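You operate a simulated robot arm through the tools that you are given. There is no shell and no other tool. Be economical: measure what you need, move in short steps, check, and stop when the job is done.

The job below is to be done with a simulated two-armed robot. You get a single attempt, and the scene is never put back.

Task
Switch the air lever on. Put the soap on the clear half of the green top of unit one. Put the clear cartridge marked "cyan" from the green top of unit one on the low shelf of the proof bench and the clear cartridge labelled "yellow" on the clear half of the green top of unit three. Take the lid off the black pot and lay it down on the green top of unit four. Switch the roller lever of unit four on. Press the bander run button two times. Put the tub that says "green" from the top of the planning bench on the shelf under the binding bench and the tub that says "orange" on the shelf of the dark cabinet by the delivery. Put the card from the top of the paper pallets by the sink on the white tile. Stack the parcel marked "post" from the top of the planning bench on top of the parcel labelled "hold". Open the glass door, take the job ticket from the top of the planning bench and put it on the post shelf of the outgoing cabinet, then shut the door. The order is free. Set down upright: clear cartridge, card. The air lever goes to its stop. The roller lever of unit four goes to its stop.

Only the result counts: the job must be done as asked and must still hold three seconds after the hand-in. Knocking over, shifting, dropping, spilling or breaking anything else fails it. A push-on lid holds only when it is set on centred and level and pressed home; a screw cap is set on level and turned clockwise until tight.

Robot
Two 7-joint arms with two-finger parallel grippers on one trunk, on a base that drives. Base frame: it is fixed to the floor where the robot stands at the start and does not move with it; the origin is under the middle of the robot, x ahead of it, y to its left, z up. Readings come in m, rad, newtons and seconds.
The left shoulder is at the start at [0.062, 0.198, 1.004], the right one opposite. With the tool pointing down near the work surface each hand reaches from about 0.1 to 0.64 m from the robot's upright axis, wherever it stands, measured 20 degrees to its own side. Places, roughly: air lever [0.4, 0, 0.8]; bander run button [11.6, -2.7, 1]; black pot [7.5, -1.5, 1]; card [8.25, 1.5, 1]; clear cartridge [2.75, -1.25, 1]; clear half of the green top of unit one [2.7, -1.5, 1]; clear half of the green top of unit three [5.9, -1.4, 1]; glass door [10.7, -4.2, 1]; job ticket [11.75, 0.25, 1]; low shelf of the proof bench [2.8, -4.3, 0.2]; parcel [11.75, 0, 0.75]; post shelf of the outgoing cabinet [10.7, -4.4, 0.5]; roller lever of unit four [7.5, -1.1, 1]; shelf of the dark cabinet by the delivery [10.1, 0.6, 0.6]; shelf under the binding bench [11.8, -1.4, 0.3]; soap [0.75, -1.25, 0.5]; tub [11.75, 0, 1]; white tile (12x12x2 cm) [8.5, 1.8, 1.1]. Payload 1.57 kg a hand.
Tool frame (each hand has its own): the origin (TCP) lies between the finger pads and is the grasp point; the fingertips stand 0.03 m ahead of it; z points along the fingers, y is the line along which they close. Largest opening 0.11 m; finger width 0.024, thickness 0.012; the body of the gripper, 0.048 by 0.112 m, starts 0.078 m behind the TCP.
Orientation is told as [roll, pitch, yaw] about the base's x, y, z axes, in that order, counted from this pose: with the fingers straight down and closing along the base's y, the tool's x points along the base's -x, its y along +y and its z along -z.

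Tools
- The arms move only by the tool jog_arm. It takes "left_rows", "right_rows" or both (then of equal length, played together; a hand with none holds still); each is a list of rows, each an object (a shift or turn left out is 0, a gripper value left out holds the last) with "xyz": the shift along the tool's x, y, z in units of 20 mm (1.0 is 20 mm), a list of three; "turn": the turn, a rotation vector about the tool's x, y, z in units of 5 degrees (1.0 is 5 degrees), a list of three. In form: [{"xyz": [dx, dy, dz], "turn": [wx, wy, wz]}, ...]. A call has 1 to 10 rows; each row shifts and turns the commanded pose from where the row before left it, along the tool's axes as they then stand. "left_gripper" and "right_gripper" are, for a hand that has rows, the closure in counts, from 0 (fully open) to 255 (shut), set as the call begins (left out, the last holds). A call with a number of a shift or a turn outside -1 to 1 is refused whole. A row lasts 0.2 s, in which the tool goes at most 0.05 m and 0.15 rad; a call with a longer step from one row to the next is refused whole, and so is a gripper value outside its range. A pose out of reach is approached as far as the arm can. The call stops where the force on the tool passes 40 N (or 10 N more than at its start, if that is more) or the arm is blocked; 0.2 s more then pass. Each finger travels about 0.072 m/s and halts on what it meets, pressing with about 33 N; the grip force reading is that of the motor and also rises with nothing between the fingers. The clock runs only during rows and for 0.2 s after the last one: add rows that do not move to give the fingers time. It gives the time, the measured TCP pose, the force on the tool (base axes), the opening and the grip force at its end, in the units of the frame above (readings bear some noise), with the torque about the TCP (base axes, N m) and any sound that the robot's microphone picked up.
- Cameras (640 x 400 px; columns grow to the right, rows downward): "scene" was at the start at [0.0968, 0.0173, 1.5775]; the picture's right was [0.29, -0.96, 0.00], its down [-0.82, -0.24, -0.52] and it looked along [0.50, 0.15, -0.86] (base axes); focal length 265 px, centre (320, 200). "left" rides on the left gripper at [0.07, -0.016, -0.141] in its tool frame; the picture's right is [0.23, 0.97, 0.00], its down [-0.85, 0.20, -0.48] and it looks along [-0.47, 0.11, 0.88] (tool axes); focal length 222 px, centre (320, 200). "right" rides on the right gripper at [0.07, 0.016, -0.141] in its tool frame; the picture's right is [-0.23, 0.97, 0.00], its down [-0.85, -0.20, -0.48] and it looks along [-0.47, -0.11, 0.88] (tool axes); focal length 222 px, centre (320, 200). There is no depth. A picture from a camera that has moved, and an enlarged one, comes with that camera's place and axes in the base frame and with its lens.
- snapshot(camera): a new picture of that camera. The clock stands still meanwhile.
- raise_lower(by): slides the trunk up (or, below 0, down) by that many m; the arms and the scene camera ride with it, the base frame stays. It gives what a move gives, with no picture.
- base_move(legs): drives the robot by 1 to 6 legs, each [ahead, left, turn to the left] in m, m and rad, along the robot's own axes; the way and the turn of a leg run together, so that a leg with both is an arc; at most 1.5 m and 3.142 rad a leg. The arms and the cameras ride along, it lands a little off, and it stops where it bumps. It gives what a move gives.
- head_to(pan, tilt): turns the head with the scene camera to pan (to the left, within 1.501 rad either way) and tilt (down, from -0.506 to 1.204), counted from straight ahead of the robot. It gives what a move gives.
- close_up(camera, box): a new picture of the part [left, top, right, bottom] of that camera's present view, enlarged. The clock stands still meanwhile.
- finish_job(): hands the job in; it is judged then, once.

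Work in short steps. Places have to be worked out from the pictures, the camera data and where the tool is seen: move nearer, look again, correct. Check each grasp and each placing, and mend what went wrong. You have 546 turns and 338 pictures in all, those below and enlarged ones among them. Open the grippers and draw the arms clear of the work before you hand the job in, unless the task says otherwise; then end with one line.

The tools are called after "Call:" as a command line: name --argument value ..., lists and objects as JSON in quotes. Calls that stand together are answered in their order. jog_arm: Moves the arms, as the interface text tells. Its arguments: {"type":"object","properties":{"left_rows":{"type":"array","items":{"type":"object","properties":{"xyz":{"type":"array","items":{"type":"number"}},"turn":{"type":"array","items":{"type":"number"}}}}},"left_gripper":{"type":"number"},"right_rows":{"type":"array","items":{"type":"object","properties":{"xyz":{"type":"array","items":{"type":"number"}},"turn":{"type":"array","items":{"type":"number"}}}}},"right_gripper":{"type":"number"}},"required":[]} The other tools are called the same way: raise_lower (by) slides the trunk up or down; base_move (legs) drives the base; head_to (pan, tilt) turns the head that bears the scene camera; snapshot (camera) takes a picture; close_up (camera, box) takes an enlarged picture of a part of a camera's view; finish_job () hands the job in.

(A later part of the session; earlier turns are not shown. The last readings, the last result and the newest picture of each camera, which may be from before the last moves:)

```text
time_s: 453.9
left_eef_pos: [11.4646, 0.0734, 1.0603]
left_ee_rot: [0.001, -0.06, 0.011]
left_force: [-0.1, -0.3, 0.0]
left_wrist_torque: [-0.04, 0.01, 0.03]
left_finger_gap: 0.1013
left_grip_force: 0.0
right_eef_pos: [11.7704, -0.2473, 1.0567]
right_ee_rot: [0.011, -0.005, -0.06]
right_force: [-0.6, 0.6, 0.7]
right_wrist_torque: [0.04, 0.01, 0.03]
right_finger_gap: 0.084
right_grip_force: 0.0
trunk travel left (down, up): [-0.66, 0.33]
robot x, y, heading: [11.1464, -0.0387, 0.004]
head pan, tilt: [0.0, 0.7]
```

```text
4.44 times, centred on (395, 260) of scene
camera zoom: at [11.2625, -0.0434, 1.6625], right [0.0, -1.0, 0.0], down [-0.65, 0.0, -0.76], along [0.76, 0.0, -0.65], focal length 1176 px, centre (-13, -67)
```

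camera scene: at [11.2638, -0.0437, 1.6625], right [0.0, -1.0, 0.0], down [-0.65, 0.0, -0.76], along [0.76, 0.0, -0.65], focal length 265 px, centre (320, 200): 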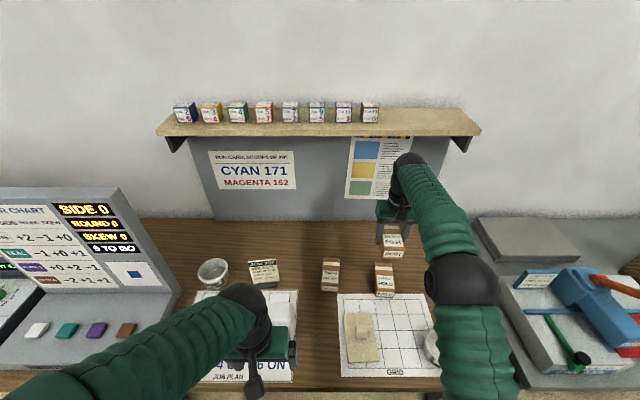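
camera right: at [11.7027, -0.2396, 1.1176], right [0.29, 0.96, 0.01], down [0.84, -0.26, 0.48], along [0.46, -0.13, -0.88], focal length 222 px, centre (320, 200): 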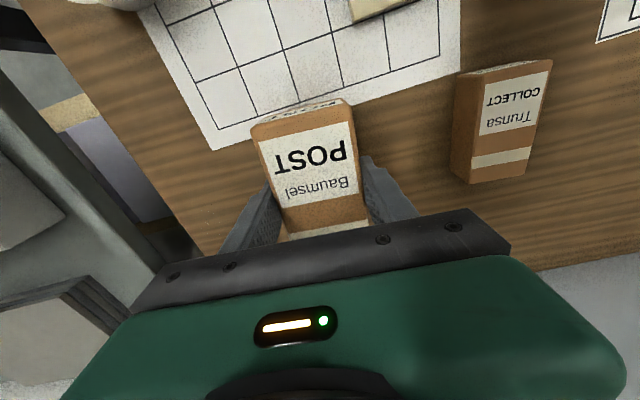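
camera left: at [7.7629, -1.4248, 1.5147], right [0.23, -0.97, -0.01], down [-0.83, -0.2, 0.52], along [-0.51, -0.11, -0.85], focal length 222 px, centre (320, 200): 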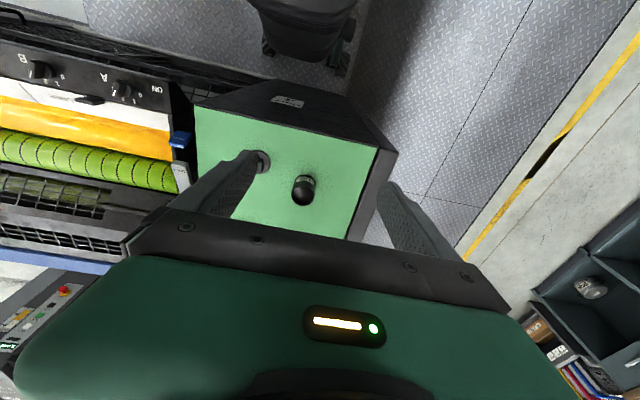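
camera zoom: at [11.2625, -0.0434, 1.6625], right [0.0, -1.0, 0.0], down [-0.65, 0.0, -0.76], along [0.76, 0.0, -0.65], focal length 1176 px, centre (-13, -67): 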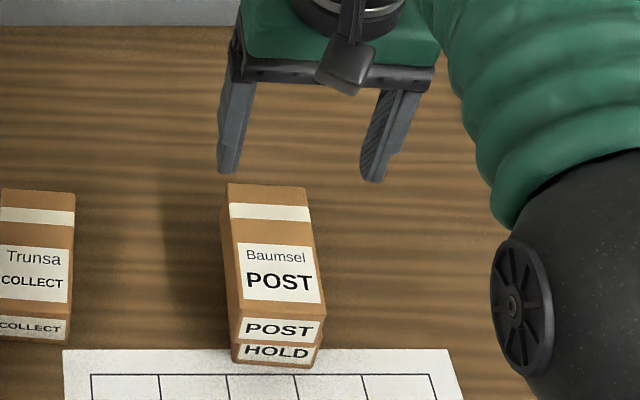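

POST sits squarely on HOLD. Next is the GREEN tub near (11.556,-0.375): I back up, and tilt the right hand 50° forward for a side grasp that also suits the low shelf.

Call:
base_move --legs '[[-0.2, 0, 0]]'

Call:
jog_arm --right_rows '[{"xyz": [0, -0.5, 0], "turn": [0, -1, -0.1]}, {"xyz": [0, -0.5, 0], "turn": [0, -1, -0.1]}, {"xyz": [0, -0.5, 0], "turn": [0, -1, -0.1]}, {"xyz": [0, -0.5, 0], "turn": [0, -1, -0.1]}, {"xyz": [0, -0.5, 0], "turn": [0, -1, -0.1]}, {"xyz": [0, -0.5, 0], "turn": [0, -1, -0.1]}, {"xyz": [0, -0.5, 0], "turn": [0, -1, -0.1]}, {"xyz": [0, -0.5, 0], "turn": [0, -1, 0]}, {"turn": [0, -1, 0]}, {"turn": [0, -1, 0]}]' --right_gripper 0

Call:
snapshot --camera "right"

Call:
snapshot --camera "scene"

```text
time_s: 455.6
left_eef_pos: [11.261, 0.072, 1.0611]
left_ee_rot: [0.0, -0.058, 0.009]
left_force: [-0.6, -0.1, -0.3]
left_wrist_torque: [0.01, -0.02, 0.01]
left_finger_gap: 0.1015
left_grip_force: 0.0
right_eef_pos: [11.5663, -0.2495, 1.0553]
right_ee_rot: [0.01, -0.003, -0.062]
right_force: [-0.5, 0.5, 0.2]
right_wrist_torque: [-0.03, -0.01, 0.01]
right_finger_gap: 0.0839
right_grip_force: 0.0
trunk travel left (down, up): [-0.66, 0.33]
robot x, y, heading: [10.9419, -0.042, 0.0]
head pan, tilt: [0.0, 0.7]
```

```text
time_s: 457.8
left_eef_pos: [11.2582, 0.0703, 1.0612]
left_ee_rot: [0.002, -0.061, 0.007]
left_force: [-0.3, 0.6, -0.3]
left_wrist_torque: [0.0, -0.02, 0.01]
left_finger_gap: 0.1012
left_grip_force: 0.0
right_eef_pos: [11.5603, -0.3303, 1.057]
right_ee_rot: [-0.011, -0.88, 0.003]
right_force: [-0.1, 0.3, -0.4]
right_wrist_torque: [-0.01, 0.0, -0.03]
right_finger_gap: 0.1101
right_grip_force: 0.1
trunk travel left (down, up): [-0.66, 0.33]
robot x, y, heading: [10.9389, -0.04, 0.001]
head pan, tilt: [0.0, 0.7]
```

```text
200 pictures are left
camera right: at [11.4067, -0.3117, 1.0939], right [0.15, 0.97, 0.17], down [0.17, -0.19, 0.97], along [0.97, -0.12, -0.2], focal length 222 px, centre (320, 200)
```

right: 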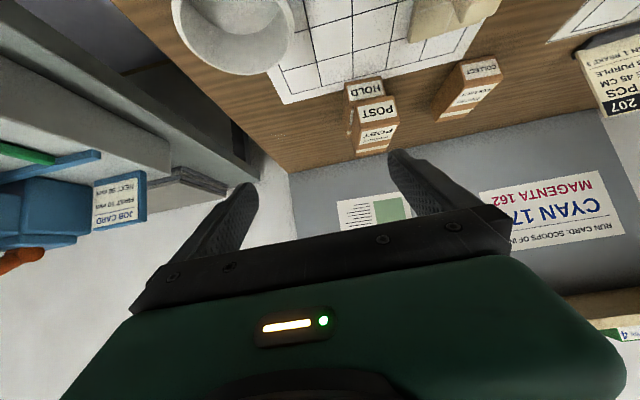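

```text
199 pictures are left
camera scene: at [11.0571, -0.046, 1.6626], right [0.0, -1.0, 0.0], down [-0.65, 0.0, -0.76], along [0.76, 0.0, -0.65], focal length 265 px, centre (320, 200)
```

scene: 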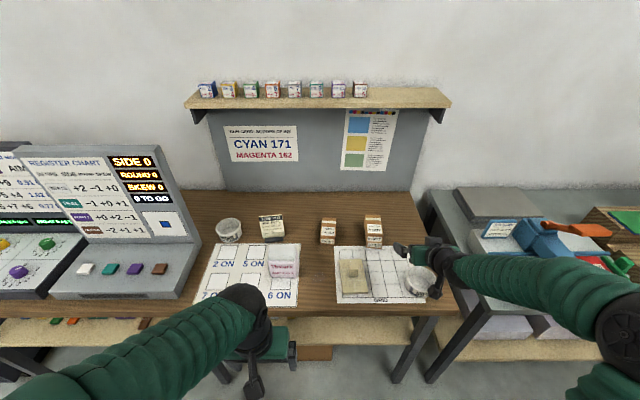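

The GREEN tub is at (11.555,-0.378). I back up a bit, lower the trunk, and line up in front of it.

Call:
base_move --legs '[[-0.14, 0, 0]]'

Call:
raise_lower --by -0.15

Call:
jog_arm --right_rows '[{"xyz": [0, -0.8, 0]}, {"xyz": [0, -0.8, 0]}, {"xyz": [0, -0.8, 0]}, {}]'

Call:
snapshot --camera "right"

```text
time_s: 459.1
left_eef_pos: [11.1202, 0.0719, 1.0596]
left_ee_rot: [0.001, -0.061, 0.008]
left_force: [0.5, -0.1, 0.4]
left_wrist_torque: [0.01, -0.02, 0.02]
left_finger_gap: 0.1017
left_grip_force: 0.1
right_eef_pos: [11.423, -0.3296, 1.056]
right_ee_rot: [-0.012, -0.878, 0.006]
right_force: [0.3, 0.0, -0.2]
right_wrist_torque: [-0.01, 0.04, 0.0]
right_finger_gap: 0.11
right_grip_force: 0.0
trunk travel left (down, up): [-0.66, 0.33]
robot x, y, heading: [10.8004, -0.0407, 0.002]
head pan, tilt: [0.0, 0.7]
```

```text
time_s: 460.9
left_eef_pos: [11.1172, 0.0715, 0.9127]
left_ee_rot: [0.003, -0.062, 0.01]
left_force: [-0.4, -0.2, 0.9]
left_wrist_torque: [0.01, -0.01, 0.01]
left_finger_gap: 0.1013
left_grip_force: 0.1
right_eef_pos: [11.4189, -0.3292, 0.9097]
right_ee_rot: [-0.013, -0.881, 0.006]
right_force: [-0.9, -0.4, 0.1]
right_wrist_torque: [0.01, 0.04, -0.02]
right_finger_gap: 0.1098
right_grip_force: 0.1
trunk travel left (down, up): [-0.51, 0.48]
robot x, y, heading: [10.8041, -0.0415, -0.001]
head pan, tilt: [0.0, 0.7]
```

```text
time_s: 461.9
left_eef_pos: [11.1175, 0.0717, 0.911]
left_ee_rot: [0.002, -0.063, 0.01]
left_force: [-0.7, 0.2, -0.1]
left_wrist_torque: [0.0, -0.01, 0.03]
left_finger_gap: 0.1016
left_grip_force: 0.1
right_eef_pos: [11.4192, -0.3766, 0.9092]
right_ee_rot: [-0.013, -0.879, 0.005]
right_force: [-0.3, -0.4, -0.2]
right_wrist_torque: [-0.01, 0.05, 0.0]
right_finger_gap: 0.1099
right_grip_force: 0.0
trunk travel left (down, up): [-0.51, 0.48]
robot x, y, heading: [10.8009, -0.0412, -0.0]
head pan, tilt: [0.0, 0.7]
```

```text
198 pictures are left
camera right: at [11.2663, -0.3594, 0.945], right [0.15, 0.97, 0.17], down [0.17, -0.19, 0.97], along [0.97, -0.11, -0.2], focal length 222 px, centre (320, 200)
```

right: 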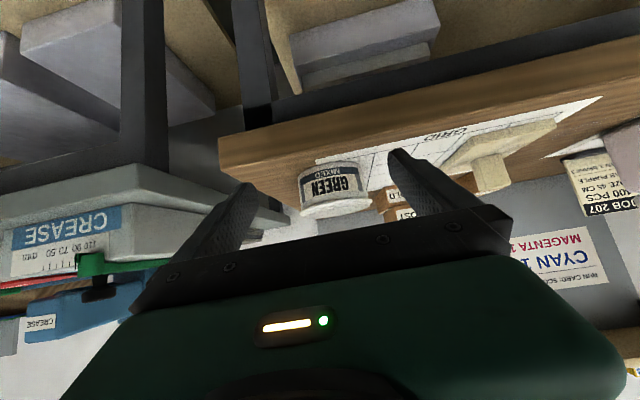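

The tub centre is y≈-0.3685. I correct 8 mm and advance in two stages.

Call:
jog_arm --right_rows '[{"xyz": [0, 0.4, 0]}, {"xyz": [-0.487, 0, 0.858]}, {"xyz": [-0.487, 0, 0.858]}, {"xyz": [-0.487, 0, 0.858]}, {"xyz": [-0.487, 0, 0.858]}, {}]'

Call:
snapshot --camera "right"

```text
time_s: 463.2
left_eef_pos: [11.1173, 0.071, 0.9129]
left_ee_rot: [0.002, -0.063, 0.01]
left_force: [-0.1, 0.2, -0.3]
left_wrist_torque: [0.01, 0.02, 0.0]
left_finger_gap: 0.1014
left_grip_force: 0.0
right_eef_pos: [11.4974, -0.3702, 0.8934]
right_ee_rot: [-0.013, -0.88, 0.005]
right_force: [-0.7, -1.0, 0.2]
right_wrist_torque: [0.01, 0.01, -0.02]
right_finger_gap: 0.1101
right_grip_force: 0.1
trunk travel left (down, up): [-0.51, 0.48]
robot x, y, heading: [10.8044, -0.0367, 0.003]
head pan, tilt: [0.0, 0.7]
```

```text
197 pictures are left
camera right: at [11.3435, -0.3514, 0.9303], right [0.15, 0.97, 0.17], down [0.17, -0.19, 0.97], along [0.97, -0.11, -0.2], focal length 222 px, centre (320, 200)
```

right: 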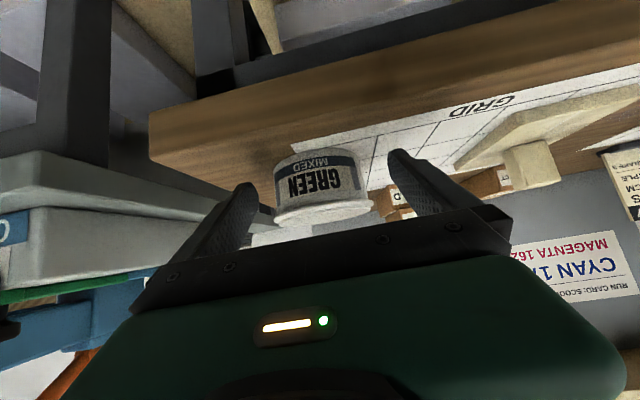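

Well centred. I advance around the tub and close.

Call:
jog_arm --right_rows '[{"xyz": [-0.5, 0, 0.8]}, {"xyz": [-0.5, 0, 0.8]}, {"xyz": [-0.35, 0, 0.55]}, {}]'

Call:
jog_arm --right_rows '[{}, {}, {}]' --right_gripper 255

Call:
snapshot --camera "right"

```text
time_s: 464.2
left_eef_pos: [11.1175, 0.0714, 0.9126]
left_ee_rot: [0.001, -0.064, 0.011]
left_force: [0.5, -0.4, -0.6]
left_wrist_torque: [0.01, 0.04, -0.01]
left_finger_gap: 0.1013
left_grip_force: 0.1
right_eef_pos: [11.5477, -0.3694, 0.8861]
right_ee_rot: [-0.014, -0.88, 0.005]
right_force: [0.7, 0.2, 0.8]
right_wrist_torque: [0.01, 0.0, 0.01]
right_finger_gap: 0.1101
right_grip_force: 0.0
trunk travel left (down, up): [-0.51, 0.48]
robot x, y, heading: [10.8025, -0.0428, 0.002]
head pan, tilt: [0.0, 0.7]
```

```text
time_s: 465.1
left_eef_pos: [11.1182, 0.0718, 0.9111]
left_ee_rot: [0.001, -0.062, 0.011]
left_force: [-0.4, 0.9, 0.9]
left_wrist_torque: [-0.02, -0.01, 0.02]
left_finger_gap: 0.1013
left_grip_force: 0.1
right_eef_pos: [11.5478, -0.3693, 0.8868]
right_ee_rot: [-0.013, -0.881, 0.005]
right_force: [1.2, -1.2, 1.2]
right_wrist_torque: [-0.07, -0.05, 0.01]
right_finger_gap: 0.0887
right_grip_force: 33.5
trunk travel left (down, up): [-0.51, 0.48]
robot x, y, heading: [10.8015, -0.043, 0.0]
head pan, tilt: [0.0, 0.7]
```

```text
196 pictures are left
camera right: at [11.3945, -0.3514, 0.9232], right [0.15, 0.97, 0.17], down [0.17, -0.19, 0.97], along [0.97, -0.11, -0.2], focal length 222 px, centre (320, 200)
```

right: 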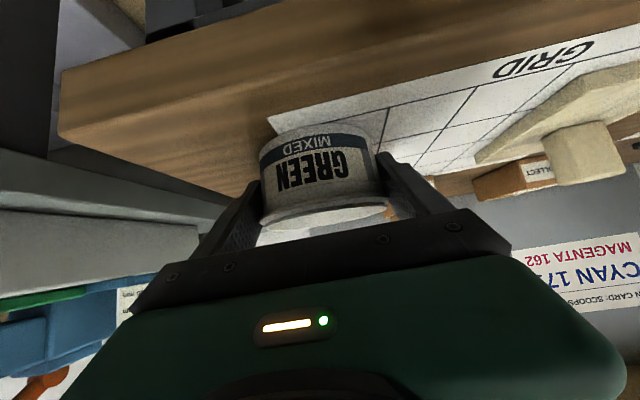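

GREEN is gripped with an 89 mm gap. I lift it and check.

Call:
jog_arm --right_rows '[{"xyz": [-0.4, 0, -0.32]}, {"xyz": [-0.77, 0, -0.637]}, {"xyz": [-0.77, 0, -0.637]}, {"xyz": [-0.77, 0, -0.637]}, {"xyz": [-0.77, 0, -0.637]}, {"xyz": [-0.77, 0, -0.637]}]'

Call:
snapshot --camera "right"

```text
time_s: 466.4
left_eef_pos: [11.1175, 0.0725, 0.9129]
left_ee_rot: [0.001, -0.063, 0.01]
left_force: [-0.1, -0.3, -1.1]
left_wrist_torque: [-0.03, -0.01, 0.0]
left_finger_gap: 0.1015
left_grip_force: 0.0
right_eef_pos: [11.5468, -0.3687, 0.9985]
right_ee_rot: [-0.011, -0.879, 0.005]
right_force: [0.0, 0.6, -2.5]
right_wrist_torque: [0.0, 0.02, -0.01]
right_finger_gap: 0.0885
right_grip_force: 32.7
trunk travel left (down, up): [-0.51, 0.48]
robot x, y, heading: [10.8003, -0.0445, 0.0]
head pan, tilt: [0.0, 0.7]
```

```text
195 pictures are left
camera right: at [11.3936, -0.3507, 1.035], right [0.15, 0.97, 0.17], down [0.18, -0.19, 0.97], along [0.97, -0.11, -0.2], focal length 222 px, centre (320, 200)
```

right: 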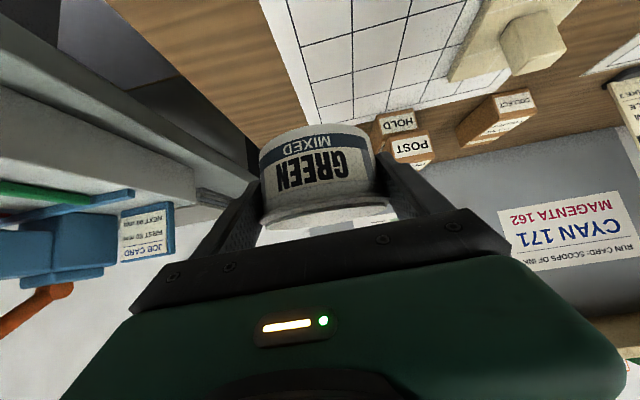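

GREEN is held. I shift right, back away from the bench, and go in front of the binding bench, then lower the trunk to see under it.

Call:
base_move --legs '[[-0.02, -0.25, 0], [-0.25, -0.1, 0], [0, -0.9, 0]]'

Call:
raise_lower --by -0.4

Call:
head_to --pan 0 --tilt 0.45

Call:
snapshot --camera "scene"

```text
time_s: 469.5
left_eef_pos: [10.973, -0.2081, 0.9111]
left_ee_rot: [0.002, -0.066, 0.01]
left_force: [-0.3, 0.1, -0.2]
left_wrist_torque: [0.01, 0.03, -0.03]
left_finger_gap: 0.1016
left_grip_force: 0.1
right_eef_pos: [11.4037, -0.6463, 0.9979]
right_ee_rot: [-0.011, -0.881, 0.008]
right_force: [0.3, 0.4, -2.1]
right_wrist_torque: [0.0, 0.06, -0.02]
right_finger_gap: 0.0885
right_grip_force: 32.8
trunk travel left (down, up): [-0.51, 0.48]
robot x, y, heading: [10.6615, -0.321, 0.003]
head pan, tilt: [0.0, 0.7]
stopped in leg 2: the robot was blocked; the commanded pose is now the measured one
```

```text
time_s: 473.4
left_eef_pos: [10.9721, -0.2077, 0.5119]
left_ee_rot: [0.002, -0.067, 0.01]
left_force: [-0.1, 1.1, -0.4]
left_wrist_torque: [-0.01, 0.02, 0.01]
left_finger_gap: 0.1015
left_grip_force: 0.0
right_eef_pos: [11.4012, -0.6474, 0.6004]
right_ee_rot: [-0.009, -0.881, 0.007]
right_force: [-0.3, 0.0, -2.2]
right_wrist_torque: [0.01, 0.03, 0.0]
right_finger_gap: 0.0887
right_grip_force: 33.0
trunk travel left (down, up): [-0.11, 0.88]
robot x, y, heading: [10.6647, -0.3221, 0.006]
head pan, tilt: [0.0, 0.7]
```

```text
time_s: 474.1
left_eef_pos: [10.9716, -0.2085, 0.512]
left_ee_rot: [0.001, -0.066, 0.008]
left_force: [0.0, 0.1, -1.1]
left_wrist_torque: [0.0, 0.02, 0.02]
left_finger_gap: 0.1015
left_grip_force: 0.0
right_eef_pos: [11.4014, -0.6465, 0.6]
right_ee_rot: [-0.008, -0.883, 0.007]
right_force: [-0.9, -0.1, -1.8]
right_wrist_torque: [-0.01, 0.02, -0.02]
right_finger_gap: 0.0887
right_grip_force: 32.6
trunk travel left (down, up): [-0.11, 0.88]
robot x, y, heading: [10.6593, -0.3241, 0.007]
head pan, tilt: [0.0, 0.45]
```

```text
194 pictures are left
camera scene: at [10.7852, -0.3241, 1.1359], right [0.0, -1.0, 0.0], down [-0.44, 0.0, -0.9], along [0.9, 0.0, -0.44], focal length 265 px, centre (320, 200)
```

scene: 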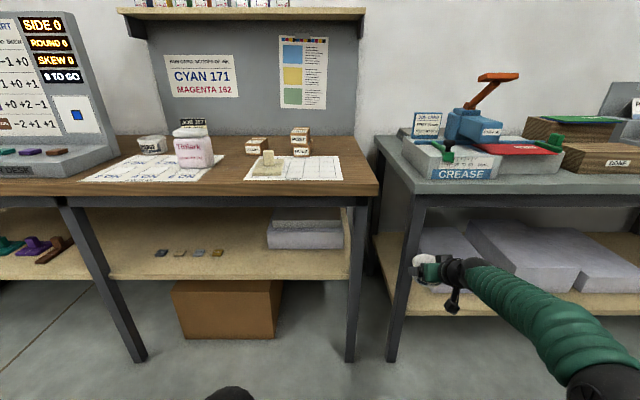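

The base bumped something behind at x≈10.66, and the trunk is now low. I draw the hand back 8 cm for clearance and strafe along the binding bench.

Call:
jog_arm --right_rows '[{"xyz": [0.637, 0, -0.77]}, {"xyz": [0.637, 0, -0.77]}, {"xyz": [0.637, 0, -0.77]}, {"xyz": [0.637, 0, -0.77]}]'

Call:
base_move --legs '[[0.03, -0.85, 0]]'

Call:
snapshot --camera "scene"

```text
time_s: 475.1
left_eef_pos: [10.9715, -0.2069, 0.5122]
left_ee_rot: [0.004, -0.066, 0.01]
left_force: [0.3, -0.1, -0.2]
left_wrist_torque: [-0.01, 0.02, 0.02]
left_finger_gap: 0.1011
left_grip_force: 0.0
right_eef_pos: [11.3215, -0.6482, 0.6006]
right_ee_rot: [-0.007, -0.881, 0.005]
right_force: [-0.2, -0.3, -2.1]
right_wrist_torque: [-0.02, 0.0, 0.01]
right_finger_gap: 0.0887
right_grip_force: 32.7
trunk travel left (down, up): [-0.11, 0.88]
robot x, y, heading: [10.6619, -0.3215, 0.003]
head pan, tilt: [0.0, 0.45]
```

```text
time_s: 479.6
left_eef_pos: [11.0064, -1.0361, 0.511]
left_ee_rot: [0.003, -0.066, 0.023]
left_force: [-0.2, 0.1, -0.1]
left_wrist_torque: [0.02, -0.01, -0.02]
left_finger_gap: 0.1015
left_grip_force: 0.0
right_eef_pos: [11.3631, -1.4719, 0.5986]
right_ee_rot: [-0.007, -0.883, 0.014]
right_force: [0.1, -0.1, -0.9]
right_wrist_torque: [-0.02, 0.05, -0.02]
right_finger_gap: 0.0887
right_grip_force: 33.2
trunk travel left (down, up): [-0.11, 0.88]
robot x, y, heading: [10.6944, -1.1586, 0.016]
head pan, tilt: [0.0, 0.45]
```

```text
193 pictures are left
camera scene: at [10.8195, -1.1555, 1.1347], right [0.01, -1.0, 0.0], down [-0.44, -0.01, -0.9], along [0.9, 0.01, -0.44], focal length 265 px, centre (320, 200)
```

scene: 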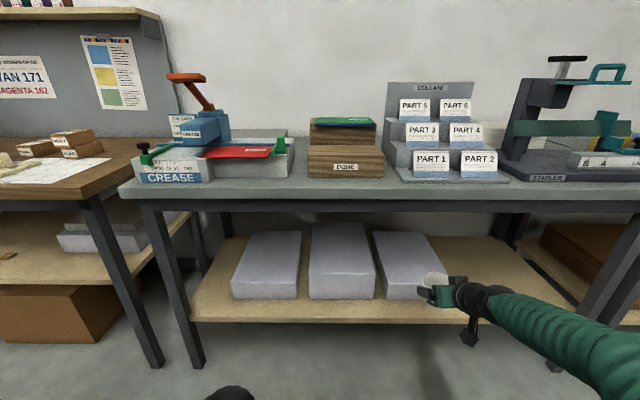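

The binding bench's shelf (z≈0.275, front x≈11.54) has free space right of the three paper stacks, y≈-1.72 to -2.15. I lower the hand and line it up there.

Call:
raise_lower --by -0.1

Call:
jog_arm --right_rows '[{"xyz": [0.77, 0, 0.637]}, {"xyz": [0.77, 0, 0.637]}, {"xyz": [0.77, 0, 0.637]}, {"xyz": [0.77, 0, 0.637]}, {"xyz": [0.77, 0, 0.637]}]'

Call:
base_move --legs '[[0, -0.42, -0.016]]'

Call:
snapshot --camera "scene"

Call:
snapshot --camera "right"

```text
time_s: 480.9
left_eef_pos: [11.0047, -1.0366, 0.4115]
left_ee_rot: [0.003, -0.068, 0.023]
left_force: [-0.6, -0.7, 0.5]
left_wrist_torque: [0.01, -0.02, -0.03]
left_finger_gap: 0.1015
left_grip_force: 0.1
right_eef_pos: [11.3624, -1.4726, 0.498]
right_ee_rot: [-0.008, -0.887, 0.016]
right_force: [-1.1, 0.5, -3.1]
right_wrist_torque: [0.0, 0.02, -0.01]
right_finger_gap: 0.0887
right_grip_force: 32.5
trunk travel left (down, up): [-0.01, 0.98]
robot x, y, heading: [10.6961, -1.1538, 0.013]
head pan, tilt: [0.0, 0.45]
```

```text
time_s: 482.1
left_eef_pos: [11.0055, -1.0361, 0.4115]
left_ee_rot: [0.006, -0.067, 0.023]
left_force: [-0.9, -0.3, -0.2]
left_wrist_torque: [0.03, -0.02, 0.02]
left_finger_gap: 0.1014
left_grip_force: 0.0
right_eef_pos: [11.362, -1.4726, 0.3978]
right_ee_rot: [-0.008, -0.885, 0.015]
right_force: [0.9, -0.1, -1.8]
right_wrist_torque: [0.01, 0.03, 0.01]
right_finger_gap: 0.0887
right_grip_force: 32.3
trunk travel left (down, up): [-0.01, 0.98]
robot x, y, heading: [10.6971, -1.1507, 0.016]
head pan, tilt: [0.0, 0.45]
```

```text
time_s: 484.7
left_eef_pos: [11.0112, -1.4623, 0.411]
left_ee_rot: [0.001, -0.068, 0.007]
left_force: [-0.7, -1.0, -0.7]
left_wrist_torque: [0.02, 0.01, -0.01]
left_finger_gap: 0.1016
left_grip_force: 0.1
right_eef_pos: [11.3611, -1.903, 0.3979]
right_ee_rot: [-0.006, -0.885, 0.001]
right_force: [0.8, 0.3, -2.2]
right_wrist_torque: [-0.03, -0.01, -0.02]
right_finger_gap: 0.0886
right_grip_force: 33.2
trunk travel left (down, up): [-0.01, 0.98]
robot x, y, heading: [10.7009, -1.577, 0.001]
head pan, tilt: [0.0, 0.45]
```

```text
192 pictures are left
camera scene: at [10.8229, -1.5787, 1.0347], right [0.0, -1.0, 0.0], down [-0.44, 0.0, -0.9], along [0.9, 0.0, -0.44], focal length 265 px, centre (320, 200)
```

scene: 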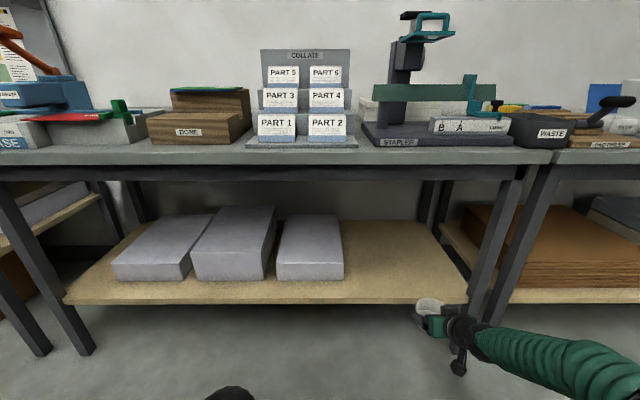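

```text
191 pictures are left
camera right: at [11.2073, -1.8854, 0.4334], right [0.15, 0.97, 0.17], down [0.17, -0.2, 0.97], along [0.97, -0.11, -0.2], focal length 222 px, centre (320, 200)
```

right: 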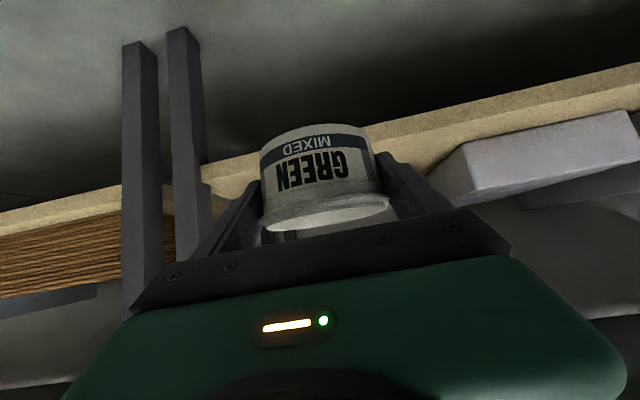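

I drive forward 0.28 m so the tub comes over the shelf.

Call:
base_move --legs '[[0.28, 0.015, 0]]'

Call:
jog_arm --right_rows '[{"xyz": [0.4, 0, 0.32]}, {"xyz": [0.4, 0, 0.32]}]'

Call:
snapshot --camera "scene"

Call:
snapshot --camera "right"

```text
time_s: 486.6
left_eef_pos: [11.2885, -1.4441, 0.4101]
left_ee_rot: [0.004, -0.067, 0.016]
left_force: [-0.9, -0.5, -0.1]
left_wrist_torque: [-0.03, 0.0, 0.0]
left_finger_gap: 0.1014
left_grip_force: 0.1
right_eef_pos: [11.6405, -1.8803, 0.3989]
right_ee_rot: [-0.007, -0.885, 0.008]
right_force: [0.8, -0.3, -1.6]
right_wrist_torque: [-0.01, 0.03, -0.02]
right_finger_gap: 0.0884
right_grip_force: 32.2
trunk travel left (down, up): [-0.01, 0.98]
robot x, y, heading: [10.9812, -1.5567, 0.011]
head pan, tilt: [0.0, 0.45]
```

```text
time_s: 487.2
left_eef_pos: [11.2889, -1.4441, 0.4107]
left_ee_rot: [0.004, -0.071, 0.015]
left_force: [0.1, -1.0, 0.1]
left_wrist_torque: [-0.01, -0.01, -0.02]
left_finger_gap: 0.1014
left_grip_force: 0.0
right_eef_pos: [11.6415, -1.8817, 0.3776]
right_ee_rot: [-0.006, -0.884, 0.008]
right_force: [0.1, 0.1, -1.7]
right_wrist_torque: [0.01, 0.0, 0.01]
right_finger_gap: 0.0884
right_grip_force: 32.8
trunk travel left (down, up): [-0.01, 0.98]
robot x, y, heading: [10.977, -1.5571, 0.01]
head pan, tilt: [0.0, 0.45]
```

```text
190 pictures are left
camera scene: at [11.1019, -1.5619, 1.0347], right [0.01, -1.0, 0.0], down [-0.44, 0.0, -0.9], along [0.9, 0.01, -0.44], focal length 265 px, centre (320, 200)
```

scene: 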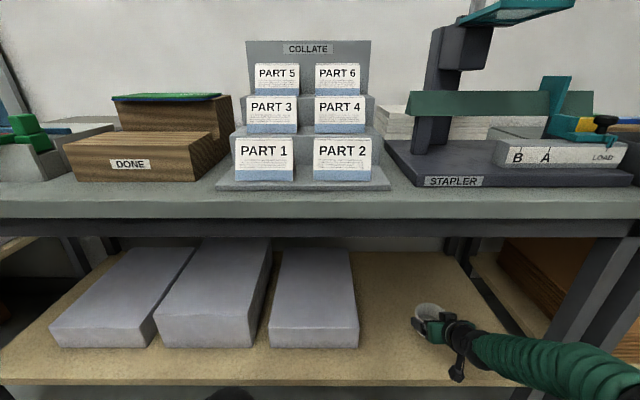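

```text
189 pictures are left
camera right: at [11.4869, -1.865, 0.4138], right [0.14, 0.98, 0.17], down [0.17, -0.19, 0.97], along [0.98, -0.11, -0.19], focal length 222 px, centre (320, 200)
```

right: 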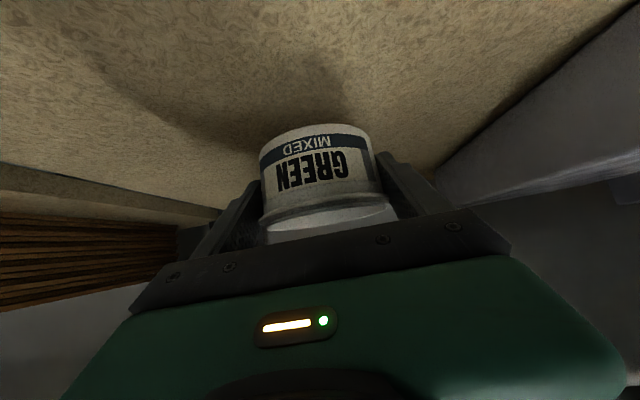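

The tub is over the free shelf area. I lower it to contact.

Call:
jog_arm --right_rows '[{"xyz": [0.6, 0, 0.5]}, {"xyz": [0.6, 0, 0.5]}, {"xyz": [0.5, 0, 0.4]}, {"xyz": [0.2, 0, 0.16]}]'

Call:
jog_arm --right_rows '[{"xyz": [0.15, 0, 0.12]}, {"xyz": [0.15, 0, 0.12]}]'

Call:
jog_arm --right_rows '[{"xyz": [0.15, 0, 0.12]}, {"xyz": [0.15, 0, 0.12]}]'

```text
time_s: 488.2
left_eef_pos: [11.2877, -1.4427, 0.4123]
left_ee_rot: [0.002, -0.072, 0.017]
left_force: [-0.1, -0.1, 0.8]
left_wrist_torque: [0.0, 0.01, -0.01]
left_finger_gap: 0.1012
left_grip_force: 0.1
right_eef_pos: [11.6424, -1.8819, 0.3359]
right_ee_rot: [-0.013, -0.896, 0.013]
right_force: [-1.3, 0.7, 21.6]
right_wrist_torque: [0.22, 0.22, 0.04]
right_finger_gap: 0.0886
right_grip_force: 32.6
trunk travel left (down, up): [-0.01, 0.98]
robot x, y, heading: [10.979, -1.5623, 0.007]
head pan, tilt: [0.0, 0.45]
```

```text
time_s: 488.8
left_eef_pos: [11.2867, -1.4435, 0.413]
left_ee_rot: [0.002, -0.073, 0.016]
left_force: [-0.1, -0.4, -0.4]
left_wrist_torque: [-0.01, 0.06, 0.03]
left_finger_gap: 0.1012
left_grip_force: 0.0
right_eef_pos: [11.6416, -1.8819, 0.3289]
right_ee_rot: [-0.012, -0.896, 0.012]
right_force: [0.7, -1.3, 33.1]
right_wrist_torque: [0.22, -0.23, 0.07]
right_finger_gap: 0.0882
right_grip_force: 33.0
trunk travel left (down, up): [-0.01, 0.98]
robot x, y, heading: [10.9814, -1.5611, 0.005]
head pan, tilt: [0.0, 0.45]
```

```text
time_s: 489.2
left_eef_pos: [11.2886, -1.4451, 0.4123]
left_ee_rot: [0.005, -0.072, 0.016]
left_force: [0.5, 0.9, 0.4]
left_wrist_torque: [-0.01, 0.0, -0.02]
left_finger_gap: 0.1015
left_grip_force: 0.0
right_eef_pos: [11.6442, -1.8822, 0.3281]
right_ee_rot: [-0.013, -0.906, 0.014]
right_force: [-0.7, 1.3, 21.9]
right_wrist_torque: [0.31, 0.38, -0.05]
right_finger_gap: 0.0879
right_grip_force: 32.3
trunk travel left (down, up): [-0.01, 0.98]
robot x, y, heading: [10.9805, -1.5596, 0.011]
head pan, tilt: [0.0, 0.45]
stopped in row 1 (right hand): the force on the tool passed its limit at 45 N (the readings are from after the stop); the commanded pose is now the measured one
```

It has touched down (shelf at ≈0.30). I open and withdraw straight back.

Call:
jog_arm --right_rows '[{"xyz": [-0.1, 0, -0.08]}, {}, {}, {}]' --right_gripper 0

Call:
snapshot --camera "right"

```text
time_s: 490.2
left_eef_pos: [11.2876, -1.4439, 0.4131]
left_ee_rot: [0.003, -0.072, 0.016]
left_force: [0.1, 0.3, 0.3]
left_wrist_torque: [0.0, 0.03, -0.04]
left_finger_gap: 0.1015
left_grip_force: 0.1
right_eef_pos: [11.6436, -1.884, 0.328]
right_ee_rot: [-0.012, -0.902, 0.008]
right_force: [6.1, -15.3, 18.8]
right_wrist_torque: [0.5, -0.49, -0.61]
right_finger_gap: 0.0961
right_grip_force: 0.0
trunk travel left (down, up): [-0.01, 0.98]
robot x, y, heading: [10.977, -1.5641, 0.011]
head pan, tilt: [0.0, 0.45]
```

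```text
188 pictures are left
camera right: at [11.4892, -1.8672, 0.3613], right [0.14, 0.98, 0.17], down [0.16, -0.19, 0.97], along [0.98, -0.11, -0.18], focal length 222 px, centre (320, 200)
```

right: 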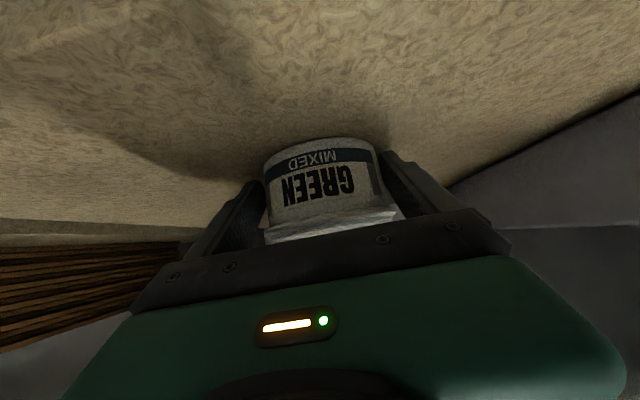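

The fingertips are rubbing on the shelf, so I rise a few millimetres so they can open fully.

Call:
jog_arm --right_rows '[{"xyz": [-0.2, 0, -0.16]}, {"xyz": [-0.1, 0, -0.08]}, {}, {}]'

Call:
snapshot --camera "right"

```text
time_s: 491.2
left_eef_pos: [11.2889, -1.4437, 0.4111]
left_ee_rot: [0.006, -0.07, 0.016]
left_force: [-0.7, -0.1, 0.0]
left_wrist_torque: [-0.01, -0.01, -0.01]
left_finger_gap: 0.1013
left_grip_force: 0.0
right_eef_pos: [11.6431, -1.8822, 0.3323]
right_ee_rot: [-0.009, -0.895, 0.012]
right_force: [0.2, -0.2, -0.6]
right_wrist_torque: [0.02, 0.01, 0.03]
right_finger_gap: 0.11
right_grip_force: 0.1
trunk travel left (down, up): [-0.01, 0.98]
robot x, y, heading: [10.979, -1.5595, 0.01]
head pan, tilt: [0.0, 0.45]
```

```text
187 pictures are left
camera right: at [11.4887, -1.8654, 0.3668], right [0.14, 0.98, 0.17], down [0.16, -0.19, 0.97], along [0.98, -0.11, -0.19], focal length 222 px, centre (320, 200)
```

right: 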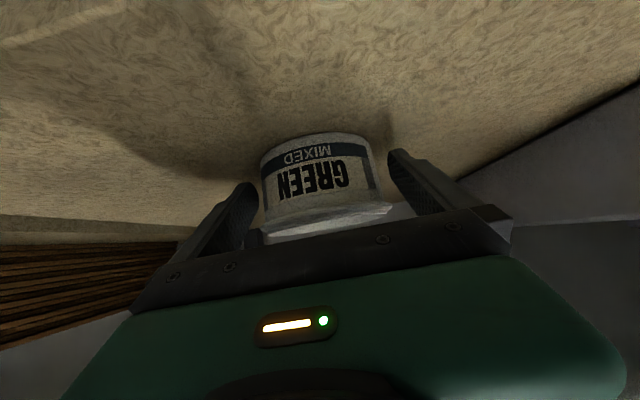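

Now the fingers are free. I withdraw with the base, straight back.

Call:
jog_arm --right_rows '[{"xyz": [0.3, 0, -0.37]}, {"xyz": [0.637, 0, -0.77]}, {"xyz": [0.637, 0, -0.77]}, {"xyz": [0.637, 0, -0.77]}]'

Call:
base_move --legs '[[-0.25, 0, 0]]'

Call:
snapshot --camera "scene"

```text
time_s: 492.2
left_eef_pos: [11.2887, -1.4431, 0.4111]
left_ee_rot: [0.004, -0.07, 0.015]
left_force: [0.2, -0.2, 0.3]
left_wrist_torque: [0.03, 0.01, 0.01]
left_finger_gap: 0.1012
left_grip_force: 0.2
right_eef_pos: [11.573, -1.8817, 0.3333]
right_ee_rot: [-0.009, -0.894, 0.01]
right_force: [-0.2, 0.3, 0.4]
right_wrist_torque: [-0.04, 0.01, 0.03]
right_finger_gap: 0.11
right_grip_force: 0.0
trunk travel left (down, up): [-0.01, 0.98]
robot x, y, heading: [10.9787, -1.5589, 0.01]
head pan, tilt: [0.0, 0.45]
```

```text
time_s: 494.1
left_eef_pos: [11.0342, -1.4472, 0.4116]
left_ee_rot: [0.006, -0.068, 0.016]
left_force: [0.5, -0.6, 0.2]
left_wrist_torque: [-0.02, 0.01, 0.0]
left_finger_gap: 0.1012
left_grip_force: 0.1
right_eef_pos: [11.3173, -1.884, 0.3319]
right_ee_rot: [-0.01, -0.894, 0.009]
right_force: [-0.7, 0.4, 0.0]
right_wrist_torque: [-0.03, 0.01, 0.0]
right_finger_gap: 0.11
right_grip_force: 0.0
trunk travel left (down, up): [-0.01, 0.98]
robot x, y, heading: [10.7278, -1.5628, 0.011]
head pan, tilt: [0.0, 0.45]
```

```text
186 pictures are left
camera scene: at [10.8472, -1.564, 1.0348], right [0.01, -1.0, 0.0], down [-0.44, 0.0, -0.9], along [0.9, 0.01, -0.44], focal length 265 px, centre (320, 200)
```

scene: 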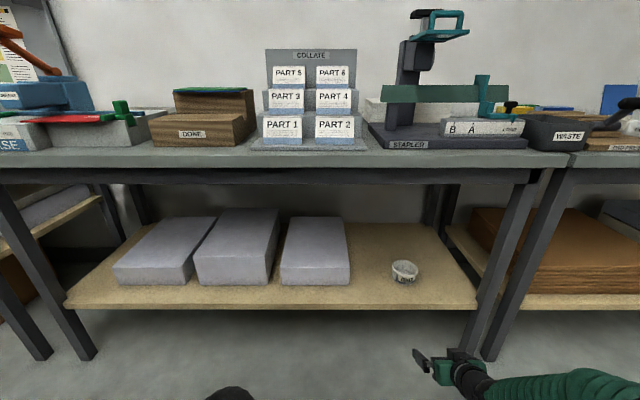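

GREEN stands on the binding bench shelf. The bander is the next bench to the south, so I raise the trunk and go there.

Call:
raise_lower --by 0.4

Call:
raise_lower --by 0.38

Call:
base_move --legs '[[-0.0, -1.05, -0.01]]'

Call:
head_to --pan 0 --tilt 0.6

Call:
snapshot --camera "scene"

```text
time_s: 497.9
left_eef_pos: [11.035, -1.4472, 0.8113]
left_ee_rot: [0.005, -0.07, 0.015]
left_force: [-0.5, -0.3, 0.3]
left_wrist_torque: [0.0, 0.0, 0.0]
left_finger_gap: 0.1014
left_grip_force: 0.1
right_eef_pos: [11.3171, -1.8861, 0.7329]
right_ee_rot: [-0.009, -0.895, 0.007]
right_force: [-1.1, -0.4, 0.4]
right_wrist_torque: [-0.01, -0.01, 0.02]
right_finger_gap: 0.1099
right_grip_force: 0.1
trunk travel left (down, up): [-0.41, 0.58]
robot x, y, heading: [10.7266, -1.5563, 0.012]
head pan, tilt: [0.0, 0.45]
```

```text
time_s: 501.6
left_eef_pos: [11.0351, -1.4463, 1.1917]
left_ee_rot: [0.006, -0.071, 0.017]
left_force: [-0.1, 0.3, -0.6]
left_wrist_torque: [-0.02, 0.0, 0.03]
left_finger_gap: 0.1015
left_grip_force: 0.1
right_eef_pos: [11.3174, -1.8855, 1.112]
right_ee_rot: [-0.008, -0.897, 0.009]
right_force: [-0.5, -0.5, 0.3]
right_wrist_torque: [-0.03, -0.02, -0.02]
right_finger_gap: 0.11
right_grip_force: 0.0
trunk travel left (down, up): [-0.79, 0.2]
robot x, y, heading: [10.7275, -1.5629, 0.003]
head pan, tilt: [0.0, 0.45]
```

```text
time_s: 507.0
left_eef_pos: [11.0382, -2.499, 1.1912]
left_ee_rot: [0.003, -0.069, 0.001]
left_force: [-0.4, 0.0, 0.2]
left_wrist_torque: [0.03, -0.04, 0.0]
left_finger_gap: 0.1014
left_grip_force: 0.1
right_eef_pos: [11.3139, -2.9419, 1.114]
right_ee_rot: [-0.016, -0.895, -0.001]
right_force: [0.3, -0.3, -0.4]
right_wrist_torque: [-0.01, -0.01, -0.02]
right_finger_gap: 0.1101
right_grip_force: 0.1
trunk travel left (down, up): [-0.79, 0.2]
robot x, y, heading: [10.7256, -2.6116, -0.004]
head pan, tilt: [0.0, 0.45]
```

```text
time_s: 507.7
left_eef_pos: [11.0379, -2.5028, 1.1922]
left_ee_rot: [0.003, -0.07, 0.002]
left_force: [0.7, -0.5, 0.5]
left_wrist_torque: [0.03, -0.01, -0.04]
left_finger_gap: 0.1014
left_grip_force: 0.0
right_eef_pos: [11.3133, -2.9436, 1.114]
right_ee_rot: [-0.011, -0.895, -0.004]
right_force: [-0.3, -0.6, -1.2]
right_wrist_torque: [0.03, -0.01, 0.02]
right_finger_gap: 0.11
right_grip_force: 0.1
trunk travel left (down, up): [-0.79, 0.2]
robot x, y, heading: [10.727, -2.6144, -0.01]
head pan, tilt: [0.0, 0.6]
```

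```text
185 pictures are left
camera scene: at [10.846, -2.6179, 1.8012], right [-0.01, -1.0, 0.0], down [-0.57, 0.0, -0.82], along [0.82, 0.0, -0.57], focal length 265 px, centre (320, 200)
```

scene: 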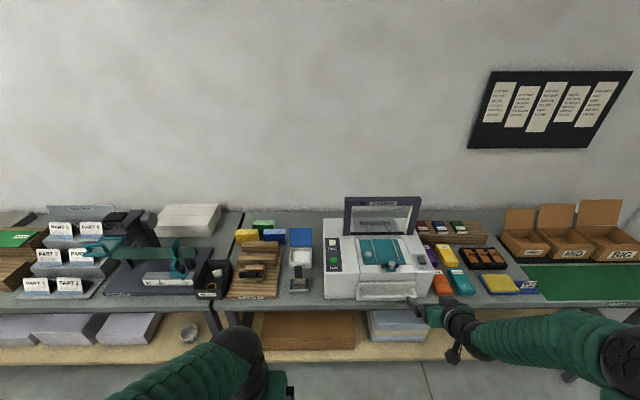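

Call:
close_up --camera "scene" --box '[290, 190, 440, 310]'

```text
3.33 times, centred on (365, 250) of scene
camera zoom: at [10.846, -2.6179, 1.8012], right [-0.01, -1.0, 0.0], down [-0.57, 0.0, -0.82], along [0.82, 0.0, -0.57], focal length 882 px, centre (170, 33)
```

zoom: 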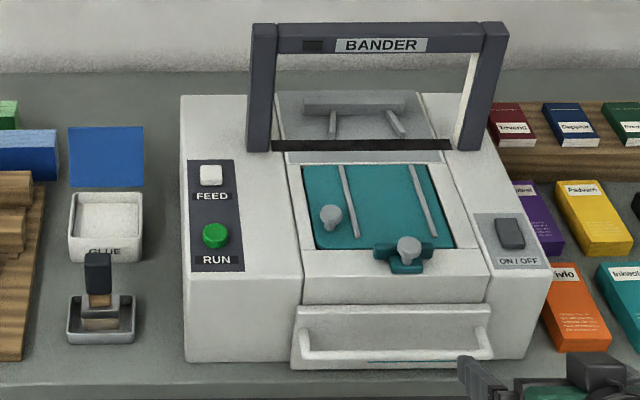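

The green RUN button is at about (11.574,-2.672,1.0). I'll press it with the left hand's closed fingers pointing down, so I raise a little and drive closer.

Call:
raise_lower --by 0.12

Call:
base_move --legs '[[0.3, -0.2, 0.01]]'

Call:
jog_arm --left_rows '[{"xyz": [-1, 0, 0], "turn": [0, 0.3, 0]}, {"xyz": [-1, 0, 0], "turn": [0, 0.3, 0]}, {"xyz": [-1, 0, 0], "turn": [0, 0.2, 0]}, {"xyz": [-1, 0, 0]}, {"xyz": [-1, 0, 0]}, {"xyz": [-1, 0, 0]}, {"xyz": [-1, 0, 0]}, {"xyz": [-1, 0, 0]}, {"xyz": [-1, 0, 0]}, {"xyz": [-1, 0, 0]}]' --left_gripper 255

Call:
snapshot --camera "left"

Call:
snapshot --camera "scene"

```text
time_s: 509.2
left_eef_pos: [11.0368, -2.5035, 1.3119]
left_ee_rot: [0.006, -0.069, 0.0]
left_force: [0.0, 0.0, 0.4]
left_wrist_torque: [0.0, 0.0, 0.03]
left_finger_gap: 0.1012
left_grip_force: 0.0
right_eef_pos: [11.3135, -2.9444, 1.2335]
right_ee_rot: [-0.01, -0.895, -0.003]
right_force: [-0.3, 0.3, -0.5]
right_wrist_torque: [0.01, 0.01, 0.01]
right_finger_gap: 0.1099
right_grip_force: 0.1
trunk travel left (down, up): [-0.91, 0.08]
robot x, y, heading: [10.7262, -2.615, -0.005]
head pan, tilt: [0.0, 0.6]
```

```text
time_s: 511.5
left_eef_pos: [11.3306, -2.6903, 1.3112]
left_ee_rot: [-0.001, -0.073, 0.016]
left_force: [0.0, -0.5, -0.8]
left_wrist_torque: [-0.01, 0.01, -0.01]
left_finger_gap: 0.1014
left_grip_force: 0.0
right_eef_pos: [11.6123, -3.1301, 1.2368]
right_ee_rot: [-0.021, -0.896, 0.019]
right_force: [-0.6, -0.2, -0.5]
right_wrist_torque: [0.03, 0.0, 0.01]
right_finger_gap: 0.1099
right_grip_force: 0.1
trunk travel left (down, up): [-0.91, 0.08]
robot x, y, heading: [11.024, -2.8105, 0.004]
head pan, tilt: [0.0, 0.6]
```

```text
time_s: 513.7
left_eef_pos: [11.5354, -2.6962, 1.3155]
left_ee_rot: [0.006, 0.0, 0.013]
left_force: [0.6, -0.1, -1.0]
left_wrist_torque: [0.02, -0.01, 0.03]
left_finger_gap: 0.0
left_grip_force: 20.7
right_eef_pos: [11.6148, -3.1387, 1.2337]
right_ee_rot: [-0.01, -0.896, 0.008]
right_force: [-0.2, -0.7, 0.6]
right_wrist_torque: [0.05, 0.02, -0.01]
right_finger_gap: 0.1101
right_grip_force: 0.1
trunk travel left (down, up): [-0.91, 0.08]
robot x, y, heading: [11.0249, -2.8115, 0.004]
head pan, tilt: [0.0, 0.6]
```

```text
183 pictures are left
camera left: at [11.4665, -2.7133, 1.4547], right [-0.24, 0.97, 0.01], down [0.85, 0.21, 0.48], along [0.46, 0.12, -0.88], focal length 222 px, centre (320, 200)
```

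left: 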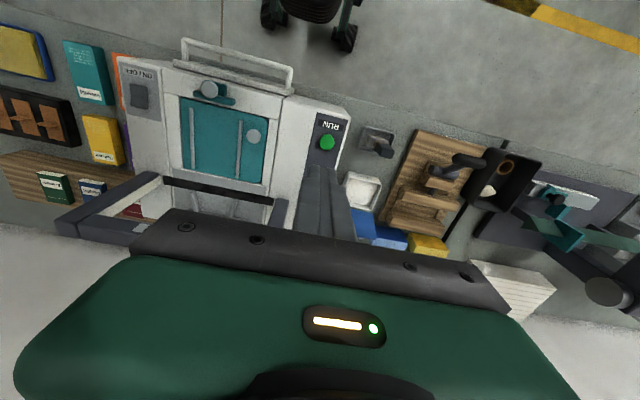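

```text
182 pictures are left
camera scene: at [11.147, -2.8175, 1.921], right [0.01, -1.0, 0.0], down [-0.57, 0.0, -0.82], along [0.82, 0.01, -0.57], focal length 265 px, centre (320, 200)
```

scene: 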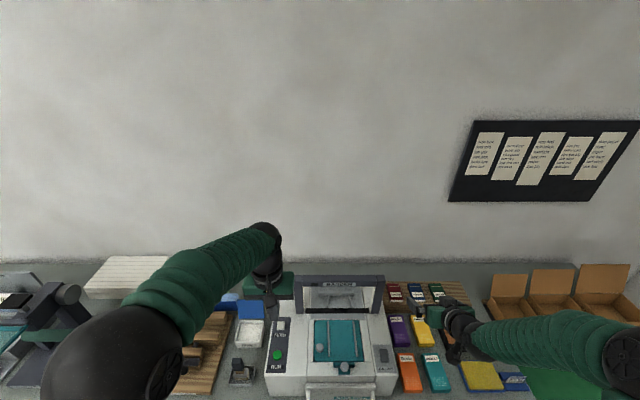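

The button triangulates to (11.569,-2.670,1.01). I position the fingertips over it and come down to about 2 cm above.

Call:
jog_arm --left_rows '[{"xyz": [-0.85, 0.65, 0]}, {"xyz": [-0.85, 0.65, 0]}, {"xyz": [0, 0, 1]}, {"xyz": [0, 0, 1]}, {"xyz": [0, 0, 1]}, {"xyz": [0, 0, 1]}, {"xyz": [0, 0, 1]}, {"xyz": [0, 0, 1]}, {"xyz": [0, 0, 1]}, {"xyz": [0, 0, 1]}]'

Call:
jog_arm --left_rows '[{"xyz": [0, 0, 1]}, {"xyz": [0, 0, 1]}, {"xyz": [0, 0, 1]}, {}]'

Call:
snapshot --camera "left"

Call:
close_up --camera "scene" --box '[230, 300, 330, 390]'

```text
time_s: 515.9
left_eef_pos: [11.5691, -2.6691, 1.1559]
left_ee_rot: [0.006, -0.001, 0.012]
left_force: [0.5, 0.7, -0.5]
left_wrist_torque: [-0.02, 0.03, 0.04]
left_finger_gap: 0.0001
left_grip_force: 21.7
right_eef_pos: [11.6144, -3.1375, 1.2335]
right_ee_rot: [-0.01, -0.897, 0.008]
right_force: [0.6, 0.7, 0.7]
right_wrist_torque: [-0.02, 0.0, -0.01]
right_finger_gap: 0.11
right_grip_force: 0.1
trunk travel left (down, up): [-0.91, 0.08]
robot x, y, heading: [11.0246, -2.8116, 0.006]
head pan, tilt: [0.0, 0.6]
```

```text
time_s: 516.9
left_eef_pos: [11.5669, -2.6689, 1.0953]
left_ee_rot: [0.006, -0.002, 0.015]
left_force: [0.4, 0.8, 1.1]
left_wrist_torque: [0.01, 0.02, 0.01]
left_finger_gap: 0.0
left_grip_force: 20.8
right_eef_pos: [11.614, -3.1388, 1.2348]
right_ee_rot: [-0.012, -0.897, 0.008]
right_force: [-0.4, 0.4, -0.4]
right_wrist_torque: [0.02, 0.0, -0.03]
right_finger_gap: 0.1103
right_grip_force: 0.0
trunk travel left (down, up): [-0.91, 0.08]
robot x, y, heading: [11.0232, -2.8151, 0.005]
head pan, tilt: [0.0, 0.6]
```

```text
181 pictures are left
camera left: at [11.4985, -2.6855, 1.2352], right [-0.24, 0.97, 0.0], down [0.85, 0.21, 0.48], along [0.47, 0.12, -0.88], focal length 222 px, centre (320, 200)
```

left: 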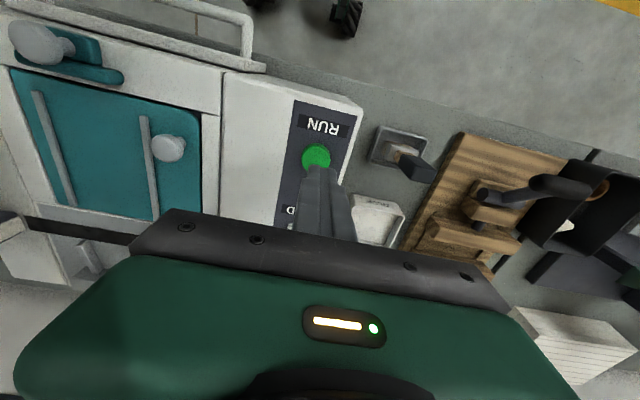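

```text
4.44 times, centred on (280, 345) of scene
camera zoom: at [11.1452, -2.816, 1.9211], right [0.01, -1.0, 0.0], down [-0.57, 0.0, -0.82], along [0.82, 0.0, -0.57], focal length 1176 px, centre (498, -444)
```

zoom: 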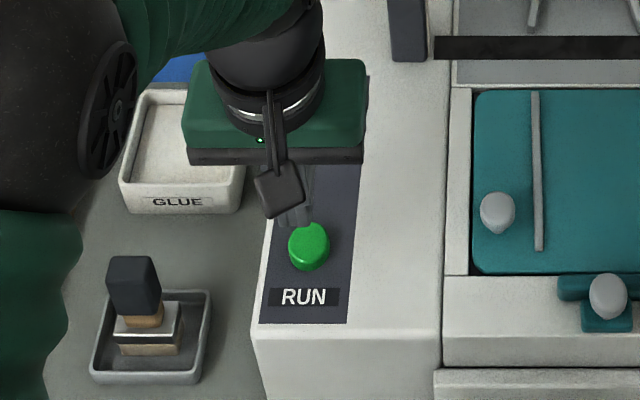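

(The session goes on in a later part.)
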